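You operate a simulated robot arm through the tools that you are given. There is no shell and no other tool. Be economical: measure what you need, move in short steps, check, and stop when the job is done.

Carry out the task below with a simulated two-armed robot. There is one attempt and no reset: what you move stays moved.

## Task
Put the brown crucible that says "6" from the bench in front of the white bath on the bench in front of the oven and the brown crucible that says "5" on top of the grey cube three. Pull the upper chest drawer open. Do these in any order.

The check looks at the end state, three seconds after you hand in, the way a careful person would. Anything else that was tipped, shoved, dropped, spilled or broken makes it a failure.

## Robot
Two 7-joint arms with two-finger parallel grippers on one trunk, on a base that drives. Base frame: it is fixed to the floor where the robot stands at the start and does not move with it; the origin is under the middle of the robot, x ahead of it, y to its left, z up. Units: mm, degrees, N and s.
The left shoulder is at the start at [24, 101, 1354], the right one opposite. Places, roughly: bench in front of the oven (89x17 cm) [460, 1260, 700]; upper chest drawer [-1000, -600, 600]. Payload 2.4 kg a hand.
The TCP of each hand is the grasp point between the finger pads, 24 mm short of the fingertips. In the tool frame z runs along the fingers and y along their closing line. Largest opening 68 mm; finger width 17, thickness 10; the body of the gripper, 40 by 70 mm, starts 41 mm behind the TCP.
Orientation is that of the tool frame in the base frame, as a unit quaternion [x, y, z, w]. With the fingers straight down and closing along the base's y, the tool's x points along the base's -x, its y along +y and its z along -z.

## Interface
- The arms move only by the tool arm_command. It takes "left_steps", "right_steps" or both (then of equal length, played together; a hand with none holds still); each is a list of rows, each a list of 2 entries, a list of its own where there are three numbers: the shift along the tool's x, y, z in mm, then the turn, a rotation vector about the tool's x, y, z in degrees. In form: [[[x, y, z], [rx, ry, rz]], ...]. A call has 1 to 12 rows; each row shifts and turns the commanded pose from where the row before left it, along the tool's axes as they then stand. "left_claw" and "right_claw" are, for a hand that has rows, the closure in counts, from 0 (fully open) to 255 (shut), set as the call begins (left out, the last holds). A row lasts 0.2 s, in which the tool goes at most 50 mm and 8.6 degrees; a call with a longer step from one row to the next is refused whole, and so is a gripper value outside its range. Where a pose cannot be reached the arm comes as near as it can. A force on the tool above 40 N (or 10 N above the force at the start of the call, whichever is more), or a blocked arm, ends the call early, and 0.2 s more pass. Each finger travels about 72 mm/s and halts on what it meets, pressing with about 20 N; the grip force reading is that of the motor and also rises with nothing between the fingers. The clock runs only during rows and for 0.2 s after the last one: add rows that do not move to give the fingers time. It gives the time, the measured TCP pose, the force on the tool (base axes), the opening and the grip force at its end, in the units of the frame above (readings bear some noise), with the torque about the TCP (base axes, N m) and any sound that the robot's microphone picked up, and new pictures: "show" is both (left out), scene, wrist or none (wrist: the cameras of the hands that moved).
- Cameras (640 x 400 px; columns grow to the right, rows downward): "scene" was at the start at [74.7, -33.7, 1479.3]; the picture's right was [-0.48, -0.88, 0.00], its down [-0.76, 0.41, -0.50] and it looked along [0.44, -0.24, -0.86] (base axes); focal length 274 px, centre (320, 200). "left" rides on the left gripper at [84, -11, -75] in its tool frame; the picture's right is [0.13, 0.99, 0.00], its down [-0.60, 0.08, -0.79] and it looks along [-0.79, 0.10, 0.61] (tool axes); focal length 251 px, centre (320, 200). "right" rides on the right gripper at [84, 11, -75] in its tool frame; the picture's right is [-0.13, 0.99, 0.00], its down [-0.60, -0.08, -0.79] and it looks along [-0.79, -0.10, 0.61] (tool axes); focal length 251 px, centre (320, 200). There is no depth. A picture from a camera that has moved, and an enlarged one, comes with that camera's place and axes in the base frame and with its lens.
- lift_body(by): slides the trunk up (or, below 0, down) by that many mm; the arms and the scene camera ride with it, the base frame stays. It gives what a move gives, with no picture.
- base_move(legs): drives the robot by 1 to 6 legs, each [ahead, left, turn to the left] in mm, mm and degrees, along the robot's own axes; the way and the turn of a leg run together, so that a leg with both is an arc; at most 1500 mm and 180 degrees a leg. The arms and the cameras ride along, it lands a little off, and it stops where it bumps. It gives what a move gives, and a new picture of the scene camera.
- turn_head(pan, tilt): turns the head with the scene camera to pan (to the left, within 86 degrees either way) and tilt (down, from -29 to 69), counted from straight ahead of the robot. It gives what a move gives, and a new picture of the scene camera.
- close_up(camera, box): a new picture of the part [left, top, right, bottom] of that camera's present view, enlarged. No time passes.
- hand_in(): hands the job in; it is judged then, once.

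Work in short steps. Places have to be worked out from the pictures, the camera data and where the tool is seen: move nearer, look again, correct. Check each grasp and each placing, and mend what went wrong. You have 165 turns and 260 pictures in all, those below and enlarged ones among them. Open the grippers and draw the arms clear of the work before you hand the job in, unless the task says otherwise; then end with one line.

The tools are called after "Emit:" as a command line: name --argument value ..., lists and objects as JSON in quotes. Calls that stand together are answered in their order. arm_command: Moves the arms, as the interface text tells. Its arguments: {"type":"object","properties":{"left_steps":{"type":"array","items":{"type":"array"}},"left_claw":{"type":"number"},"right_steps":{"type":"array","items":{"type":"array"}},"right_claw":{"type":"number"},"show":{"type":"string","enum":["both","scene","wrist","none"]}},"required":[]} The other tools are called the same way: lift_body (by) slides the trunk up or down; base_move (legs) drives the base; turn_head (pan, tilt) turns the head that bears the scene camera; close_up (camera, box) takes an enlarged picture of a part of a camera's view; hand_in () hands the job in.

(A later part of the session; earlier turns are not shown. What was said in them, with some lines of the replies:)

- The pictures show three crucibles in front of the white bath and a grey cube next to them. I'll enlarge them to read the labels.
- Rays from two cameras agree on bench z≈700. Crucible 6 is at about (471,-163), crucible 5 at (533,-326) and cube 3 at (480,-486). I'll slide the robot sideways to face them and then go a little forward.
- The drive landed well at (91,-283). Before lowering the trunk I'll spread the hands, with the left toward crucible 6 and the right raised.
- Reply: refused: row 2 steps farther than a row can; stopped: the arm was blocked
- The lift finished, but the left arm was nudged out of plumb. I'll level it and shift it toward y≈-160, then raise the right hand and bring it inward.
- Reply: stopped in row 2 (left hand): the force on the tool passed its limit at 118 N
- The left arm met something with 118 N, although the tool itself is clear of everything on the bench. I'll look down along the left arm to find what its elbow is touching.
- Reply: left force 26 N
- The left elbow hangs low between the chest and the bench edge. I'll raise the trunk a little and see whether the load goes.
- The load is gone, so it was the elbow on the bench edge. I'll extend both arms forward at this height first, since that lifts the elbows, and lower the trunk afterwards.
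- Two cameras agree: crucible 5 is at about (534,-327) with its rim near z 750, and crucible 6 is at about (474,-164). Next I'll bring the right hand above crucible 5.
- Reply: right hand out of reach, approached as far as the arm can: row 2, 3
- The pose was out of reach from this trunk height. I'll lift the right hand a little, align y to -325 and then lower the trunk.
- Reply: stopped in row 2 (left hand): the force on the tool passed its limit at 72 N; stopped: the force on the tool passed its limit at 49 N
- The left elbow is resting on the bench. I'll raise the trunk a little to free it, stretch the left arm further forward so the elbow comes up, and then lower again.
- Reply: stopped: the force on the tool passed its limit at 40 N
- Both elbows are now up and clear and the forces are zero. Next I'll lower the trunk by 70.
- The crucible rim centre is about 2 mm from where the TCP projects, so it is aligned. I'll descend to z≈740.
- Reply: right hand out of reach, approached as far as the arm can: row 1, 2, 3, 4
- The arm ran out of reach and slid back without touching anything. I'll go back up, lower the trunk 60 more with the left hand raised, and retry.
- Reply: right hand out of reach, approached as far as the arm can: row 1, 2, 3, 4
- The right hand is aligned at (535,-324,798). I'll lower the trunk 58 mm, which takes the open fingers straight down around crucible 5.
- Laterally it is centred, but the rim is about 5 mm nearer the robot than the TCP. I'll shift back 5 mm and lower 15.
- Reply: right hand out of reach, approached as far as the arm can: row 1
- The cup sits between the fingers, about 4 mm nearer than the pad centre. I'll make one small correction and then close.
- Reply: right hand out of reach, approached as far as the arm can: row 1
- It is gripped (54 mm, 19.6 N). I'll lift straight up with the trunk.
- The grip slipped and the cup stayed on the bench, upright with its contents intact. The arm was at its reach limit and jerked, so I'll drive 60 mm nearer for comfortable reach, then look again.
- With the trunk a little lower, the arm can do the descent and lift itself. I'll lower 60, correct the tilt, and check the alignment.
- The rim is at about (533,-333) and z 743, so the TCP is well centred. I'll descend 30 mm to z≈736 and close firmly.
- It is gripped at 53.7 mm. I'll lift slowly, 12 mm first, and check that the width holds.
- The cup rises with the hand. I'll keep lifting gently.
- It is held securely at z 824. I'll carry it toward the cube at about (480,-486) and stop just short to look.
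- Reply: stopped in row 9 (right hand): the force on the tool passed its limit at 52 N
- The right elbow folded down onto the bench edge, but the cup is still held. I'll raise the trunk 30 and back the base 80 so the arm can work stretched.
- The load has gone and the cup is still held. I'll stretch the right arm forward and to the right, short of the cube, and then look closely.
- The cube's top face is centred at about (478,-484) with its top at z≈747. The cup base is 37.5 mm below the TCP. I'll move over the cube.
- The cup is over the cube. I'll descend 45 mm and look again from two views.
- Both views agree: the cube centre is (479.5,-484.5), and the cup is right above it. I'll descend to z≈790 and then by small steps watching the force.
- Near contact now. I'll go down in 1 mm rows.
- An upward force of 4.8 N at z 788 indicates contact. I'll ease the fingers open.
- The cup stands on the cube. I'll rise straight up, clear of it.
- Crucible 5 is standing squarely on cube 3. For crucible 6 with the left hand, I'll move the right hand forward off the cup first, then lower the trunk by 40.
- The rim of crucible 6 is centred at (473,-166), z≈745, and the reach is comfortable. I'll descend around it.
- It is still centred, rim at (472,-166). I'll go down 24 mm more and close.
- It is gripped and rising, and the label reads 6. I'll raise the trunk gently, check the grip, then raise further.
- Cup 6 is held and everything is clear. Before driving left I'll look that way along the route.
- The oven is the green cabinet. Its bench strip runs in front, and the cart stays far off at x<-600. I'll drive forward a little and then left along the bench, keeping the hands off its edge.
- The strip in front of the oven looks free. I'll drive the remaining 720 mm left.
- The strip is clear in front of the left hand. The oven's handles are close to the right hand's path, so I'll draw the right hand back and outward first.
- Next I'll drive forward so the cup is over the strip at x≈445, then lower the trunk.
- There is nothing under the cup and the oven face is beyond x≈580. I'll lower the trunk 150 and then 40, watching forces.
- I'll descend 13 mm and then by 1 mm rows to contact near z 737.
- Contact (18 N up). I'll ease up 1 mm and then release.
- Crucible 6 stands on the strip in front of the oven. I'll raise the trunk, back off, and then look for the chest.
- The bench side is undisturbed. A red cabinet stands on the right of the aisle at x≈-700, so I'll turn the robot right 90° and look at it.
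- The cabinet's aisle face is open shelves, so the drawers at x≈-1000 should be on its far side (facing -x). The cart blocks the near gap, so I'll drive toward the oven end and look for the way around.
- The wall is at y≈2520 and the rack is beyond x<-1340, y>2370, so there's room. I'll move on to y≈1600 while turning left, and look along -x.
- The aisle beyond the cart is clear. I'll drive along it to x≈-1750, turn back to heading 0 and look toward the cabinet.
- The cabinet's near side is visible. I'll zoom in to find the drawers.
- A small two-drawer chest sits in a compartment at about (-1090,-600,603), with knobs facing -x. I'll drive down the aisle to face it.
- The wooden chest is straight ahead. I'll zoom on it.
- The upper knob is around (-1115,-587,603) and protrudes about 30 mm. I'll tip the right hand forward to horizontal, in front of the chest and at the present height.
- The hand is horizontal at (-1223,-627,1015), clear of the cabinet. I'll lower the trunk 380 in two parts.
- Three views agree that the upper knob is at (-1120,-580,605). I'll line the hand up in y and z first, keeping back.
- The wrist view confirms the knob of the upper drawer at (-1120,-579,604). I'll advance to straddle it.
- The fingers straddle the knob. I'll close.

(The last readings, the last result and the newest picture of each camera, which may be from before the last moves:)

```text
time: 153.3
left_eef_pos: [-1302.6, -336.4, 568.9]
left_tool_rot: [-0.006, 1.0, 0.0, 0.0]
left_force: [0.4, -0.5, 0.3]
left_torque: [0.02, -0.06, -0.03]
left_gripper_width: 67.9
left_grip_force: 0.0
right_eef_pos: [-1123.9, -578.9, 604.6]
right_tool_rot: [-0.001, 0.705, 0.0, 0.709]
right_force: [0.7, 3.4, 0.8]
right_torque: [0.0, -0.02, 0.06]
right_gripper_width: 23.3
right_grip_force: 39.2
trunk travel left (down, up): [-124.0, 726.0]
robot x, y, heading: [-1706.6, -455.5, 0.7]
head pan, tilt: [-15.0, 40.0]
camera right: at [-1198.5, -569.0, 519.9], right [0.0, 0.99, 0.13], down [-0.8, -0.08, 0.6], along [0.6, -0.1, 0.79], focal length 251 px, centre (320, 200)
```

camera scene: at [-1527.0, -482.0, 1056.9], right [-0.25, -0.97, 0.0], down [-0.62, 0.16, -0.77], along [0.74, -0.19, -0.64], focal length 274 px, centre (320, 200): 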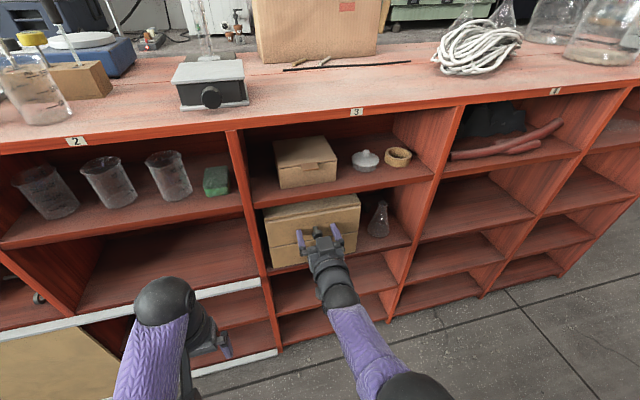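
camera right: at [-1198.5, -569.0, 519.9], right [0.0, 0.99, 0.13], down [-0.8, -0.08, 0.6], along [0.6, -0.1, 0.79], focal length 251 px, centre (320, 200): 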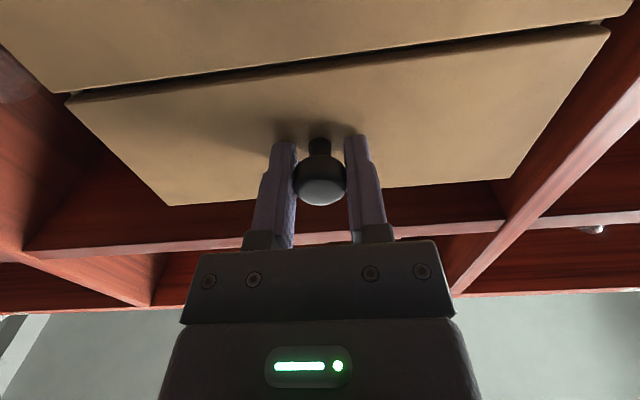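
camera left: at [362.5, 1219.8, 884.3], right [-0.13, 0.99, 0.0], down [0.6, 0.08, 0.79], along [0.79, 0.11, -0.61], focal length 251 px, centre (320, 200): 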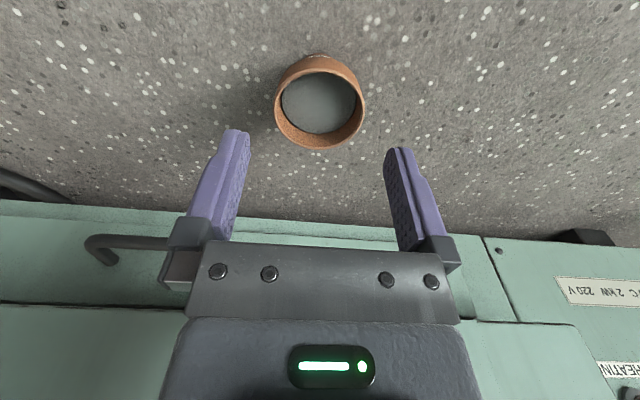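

The knob is gripped (23 mm). I'll pull slowly by 30 mm first and check that the drawer slides rather than the chest.

Emit:
arm_command --right_steps '[[[0, 0, -4], [0, 0, 0]], [[0, 0, -5], [0, 0, 0]], [[0, 0, -6], [0, 0, 0]], [[0, 0, -6], [0, 0, 0]], [[0, 0, -6], [0, 0, 0]], [[0, 0, -4], [0, 0, 0]], [[0, 0, 0], [0, 0, 0]]]' --show "wrist"

Emit:
close_up --camera "scene" --box '[250, 180, 410, 300]'

```text
time: 154.9
left_eef_pos: [-1302.7, -336.8, 568.6]
left_tool_rot: [-0.006, 1.0, -0.001, -0.001]
left_force: [-0.3, -0.7, -1.0]
left_torque: [0.01, 0.0, 0.01]
left_gripper_width: 67.7
left_grip_force: 0.2
right_eef_pos: [-1156.3, -579.3, 604.8]
right_tool_rot: [0.0, 0.705, -0.002, 0.71]
right_force: [-0.1, 5.4, 1.7]
right_torque: [0.0, -0.08, 0.05]
right_gripper_width: 23.1
right_grip_force: 39.7
trunk travel left (down, up): [-124.0, 726.0]
robot x, y, heading: [-1705.9, -458.9, 0.7]
head pan, tilt: [-15.0, 40.0]
camera right: at [-1229.9, -568.9, 519.9], right [0.0, 0.99, 0.13], down [-0.8, -0.08, 0.6], along [0.6, -0.1, 0.79], focal length 251 px, centre (320, 200)
```

right: 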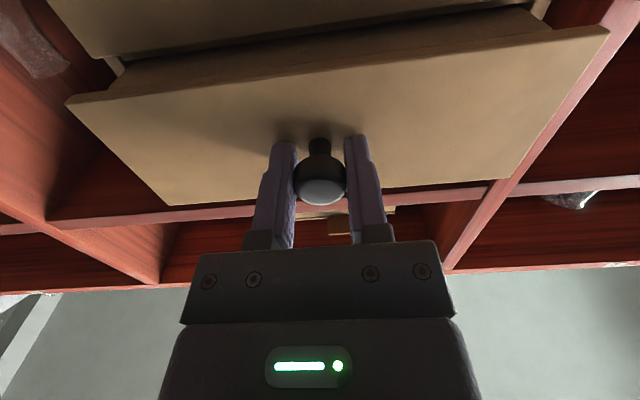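

```text
3.33 times, centred on (330, 240) of scene
camera zoom: at [-1527.2, -481.6, 1057.0], right [-0.25, -0.97, 0.0], down [-0.62, 0.16, -0.77], along [0.74, -0.19, -0.64], focal length 914 px, centre (287, 67)
```

zoom: 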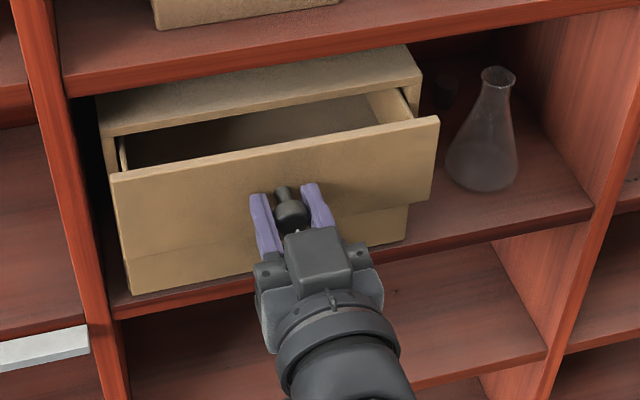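

The drawer slides and the chest stays put. I'll pull 50 mm more.

Emit:
arm_command --right_steps '[[[0, 0, -5], [0, 0, 0]], [[0, 0, -6], [0, 0, 0]], [[0, 0, -7], [0, 0, 0]], [[0, 0, -7], [0, 0, 0]], [[0, 0, -7], [0, 0, 0]], [[0, 0, -7], [0, 0, 0]], [[0, 0, -6], [0, 0, 0]], [[0, 0, -5], [0, 0, 0]], [[0, 0, 0], [0, 0, 0]]]' --show "none"

Emit:
close_up --camera "scene" --box '[250, 180, 410, 300]'

```text
time: 156.9
left_eef_pos: [-1304.3, -336.0, 568.8]
left_tool_rot: [-0.006, 1.0, -0.001, 0.0]
left_force: [0.6, 0.2, -0.7]
left_torque: [0.01, 0.02, -0.01]
left_gripper_width: 68.1
left_grip_force: 0.1
right_eef_pos: [-1205.8, -579.4, 604.3]
right_tool_rot: [-0.002, 0.704, 0.0, 0.71]
right_force: [-0.8, 7.1, 5.5]
right_torque: [0.01, -0.29, 0.01]
right_gripper_width: 23.4
right_grip_force: 39.9
trunk travel left (down, up): [-124.0, 726.0]
robot x, y, heading: [-1705.4, -459.6, 0.6]
head pan, tilt: [-15.0, 40.0]
```

```text
3.33 times, centred on (330, 240) of scene
camera zoom: at [-1527.4, -481.3, 1057.1], right [-0.25, -0.97, 0.0], down [-0.62, 0.16, -0.77], along [0.74, -0.19, -0.64], focal length 914 px, centre (287, 67)
```

zoom: 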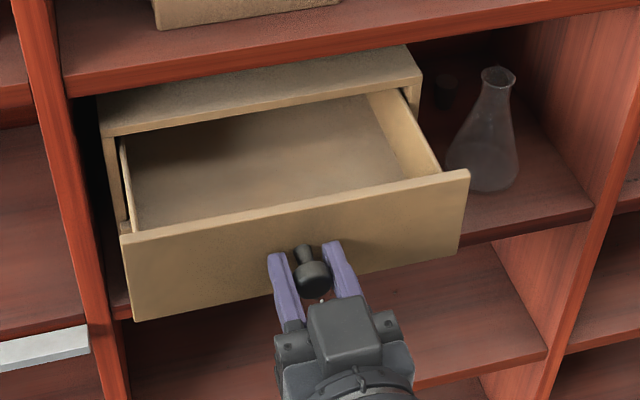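

It is open about 82 mm. I'll pull another 12 mm, watching the load, and then release.

Emit:
arm_command --right_steps '[[[0, 0, -4], [0, 0, 0]], [[0, 0, -4], [0, 0, 0]], [[0, 0, -4], [0, 0, 0]], [[0, 0, 0], [0, 0, 0]]]' --show "wrist"

```text
time: 157.9
left_eef_pos: [-1303.2, -336.6, 568.8]
left_tool_rot: [-0.005, 1.0, -0.001, 0.001]
left_force: [-0.3, -0.6, -0.5]
left_torque: [0.0, 0.0, -0.01]
left_gripper_width: 68.0
left_grip_force: 0.1
right_eef_pos: [-1217.4, -578.9, 604.9]
right_tool_rot: [-0.001, 0.705, 0.0, 0.709]
right_force: [1.0, 5.5, 7.7]
right_torque: [-0.06, 0.0, 0.03]
right_gripper_width: 23.6
right_grip_force: 39.7
trunk travel left (down, up): [-124.0, 726.0]
robot x, y, heading: [-1705.5, -457.7, 0.5]
head pan, tilt: [-15.0, 40.0]
camera right: at [-1291.7, -568.9, 519.8], right [0.0, 0.99, 0.13], down [-0.8, -0.08, 0.6], along [0.6, -0.1, 0.79], focal length 251 px, centre (320, 200)
```

right: 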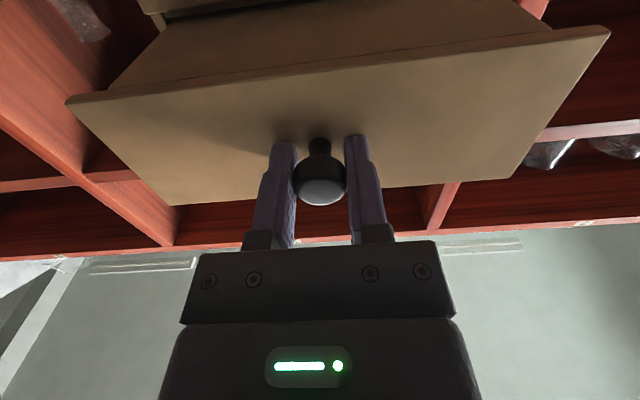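

The drawer is open about 95 mm and the force is small. I'll release the knob.

Emit:
arm_command --right_steps '[[[0, 0, 0], [0, 0, 0]], [[0, 0, 0], [0, 0, 0]], [[0, 0, 0], [0, 0, 0]], [[0, 0, 0], [0, 0, 0]]]' --right_claw 0 --show "none"

Emit:
arm_command --right_steps '[[[0, 0, -15], [0, 0, 0]], [[0, 0, -20], [0, 0, 0]], [[0, 0, -20], [0, 0, 0]], [[0, 0, -15], [0, 0, 0]], [[0, 0, 0], [0, 0, 0]]]' --show "wrist"

Emit:
close_up --camera "scene" --box '[250, 180, 410, 300]'

```text
time: 158.9
left_eef_pos: [-1302.8, -337.1, 569.1]
left_tool_rot: [-0.006, 1.0, -0.001, -0.001]
left_force: [-1.0, 0.2, 0.0]
left_torque: [0.01, -0.05, 0.0]
left_gripper_width: 68.0
left_grip_force: 0.1
right_eef_pos: [-1215.9, -579.2, 605.8]
right_tool_rot: [-0.001, 0.705, 0.0, 0.709]
right_force: [0.0, -1.3, -0.1]
right_torque: [-0.03, -0.02, 0.01]
right_gripper_width: 67.9
right_grip_force: 0.1
trunk travel left (down, up): [-124.0, 726.0]
robot x, y, heading: [-1706.2, -460.8, 0.7]
head pan, tilt: [-15.0, 40.0]
```

```text
time: 160.1
left_eef_pos: [-1302.8, -336.7, 568.9]
left_tool_rot: [-0.006, 1.0, -0.001, -0.001]
left_force: [-0.8, -0.1, 0.5]
left_torque: [0.03, 0.0, 0.0]
left_gripper_width: 68.0
left_grip_force: 0.0
right_eef_pos: [-1286.6, -579.4, 604.4]
right_tool_rot: [-0.001, 0.705, 0.0, 0.709]
right_force: [0.2, -0.2, -0.4]
right_torque: [-0.02, 0.0, -0.01]
right_gripper_width: 67.8
right_grip_force: 0.0
trunk travel left (down, up): [-124.0, 726.0]
robot x, y, heading: [-1705.8, -460.0, 0.8]
head pan, tilt: [-15.0, 40.0]
camera right: at [-1361.6, -569.3, 519.0], right [0.0, 0.99, 0.13], down [-0.8, -0.08, 0.6], along [0.6, -0.1, 0.79], focal length 251 px, centre (320, 200)
```

right: 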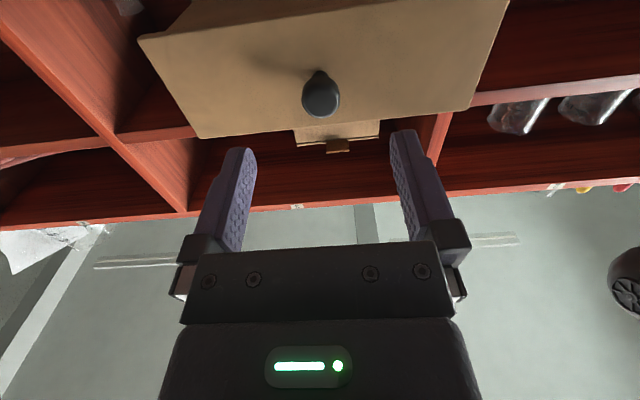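

```text
3.33 times, centred on (330, 240) of scene
camera zoom: at [-1527.0, -482.0, 1057.0], right [-0.25, -0.97, 0.0], down [-0.62, 0.16, -0.77], along [0.74, -0.19, -0.64], focal length 914 px, centre (287, 67)
```

zoom: 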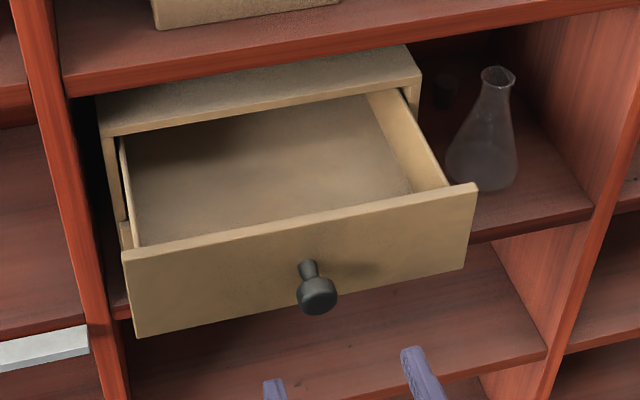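

The drawer is open, empty and stable, and the chest has not moved. I'll back off, raise the trunk, and check the crucibles across the cabinet.

Emit:
base_move --legs '[[-200, 0, 0]]'

Emit:
lift_body --by 450

Emit:
turn_head --pan 5 --tilt 20

Emit:
close_up --camera "scene" --box '[220, 100, 380, 200]'

```text
time: 161.7
left_eef_pos: [-1501.8, -339.7, 568.7]
left_tool_rot: [-0.007, 1.0, -0.001, -0.001]
left_force: [0.6, -0.6, -0.2]
left_torque: [0.07, -0.02, -0.02]
left_gripper_width: 68.3
left_grip_force: 0.1
right_eef_pos: [-1486.1, -580.8, 603.1]
right_tool_rot: [0.0, 0.705, -0.001, 0.709]
right_force: [0.0, 0.6, 0.5]
right_torque: [-0.03, -0.03, 0.01]
right_gripper_width: 67.8
right_grip_force: 0.2
trunk travel left (down, up): [-124.0, 726.0]
robot x, y, heading: [-1903.7, -463.2, 0.4]
head pan, tilt: [-15.0, 40.0]
camera scene: at [-1726.4, -483.9, 1056.9], right [-0.25, -0.97, 0.0], down [-0.62, 0.16, -0.77], along [0.74, -0.19, -0.64], focal length 274 px, centre (320, 200)
```

scene: 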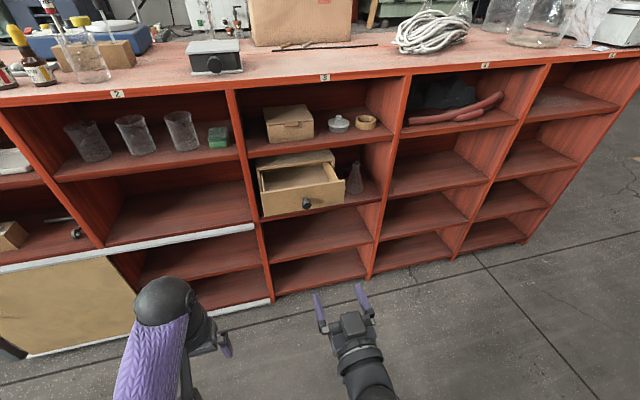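

```text
refused: 450 is not a number from -400 to 400
```

```text
time: 162.5
left_eef_pos: [-1501.9, -339.8, 569.4]
left_tool_rot: [-0.006, 1.0, -0.001, -0.001]
left_force: [-0.4, 0.4, 0.6]
left_torque: [0.02, 0.02, -0.01]
left_gripper_width: 68.1
left_grip_force: 0.0
right_eef_pos: [-1486.6, -582.2, 604.6]
right_tool_rot: [-0.001, 0.706, 0.0, 0.709]
right_force: [-0.2, 0.0, -0.2]
right_torque: [0.0, -0.01, 0.0]
right_gripper_width: 67.8
right_grip_force: 0.0
trunk travel left (down, up): [-124.0, 726.0]
robot x, y, heading: [-1909.0, -463.3, 0.5]
head pan, tilt: [5.0, 20.0]
camera scene: at [-1716.1, -453.8, 1088.3], right [0.1, -1.0, 0.0], down [-0.34, -0.03, -0.94], along [0.93, 0.09, -0.34], focal length 274 px, centre (320, 200)
```

scene: 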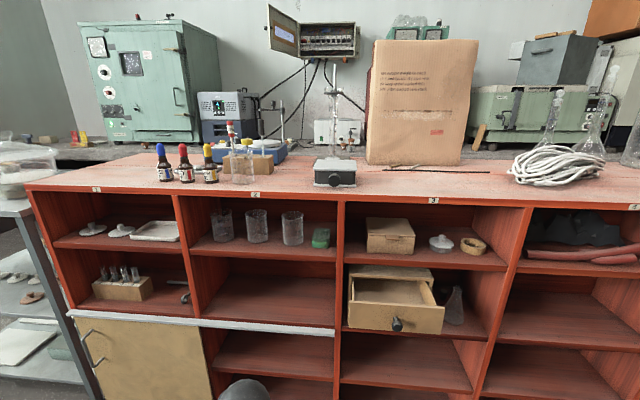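

```text
4.00 times, centred on (300, 150) of scene
camera zoom: at [-1716.1, -453.8, 1088.3], right [0.1, -1.0, 0.0], down [-0.34, -0.03, -0.94], along [0.93, 0.09, -0.34], focal length 1097 px, centre (400, 400)
```

zoom: 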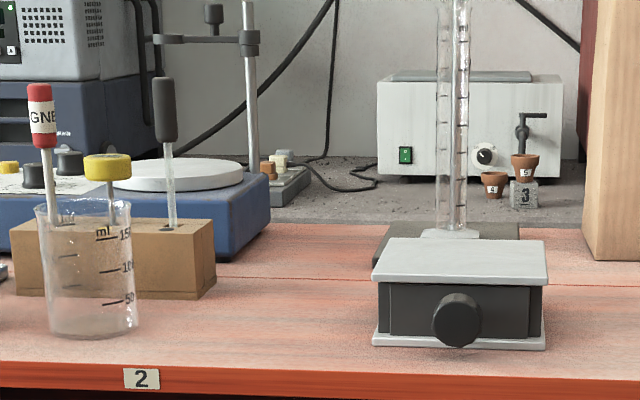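

Crucible 5 is on cube 3, crucible 4 is untouched, and the upper drawer is open. Crucible 6 was last seen upright in front of the oven. Both grippers are open and clear, so I'm handing in.

Emit:
hand_in

```text
The job is handed in.
```

I put crucible 6 on the bench in front of the oven and crucible 5 on cube 3, pulled the upper chest drawer open about 95 mm, and handed the job in; my first grip on crucible 5 slipped and shifted it about 8 mm on the bench, but it stayed upright and full.
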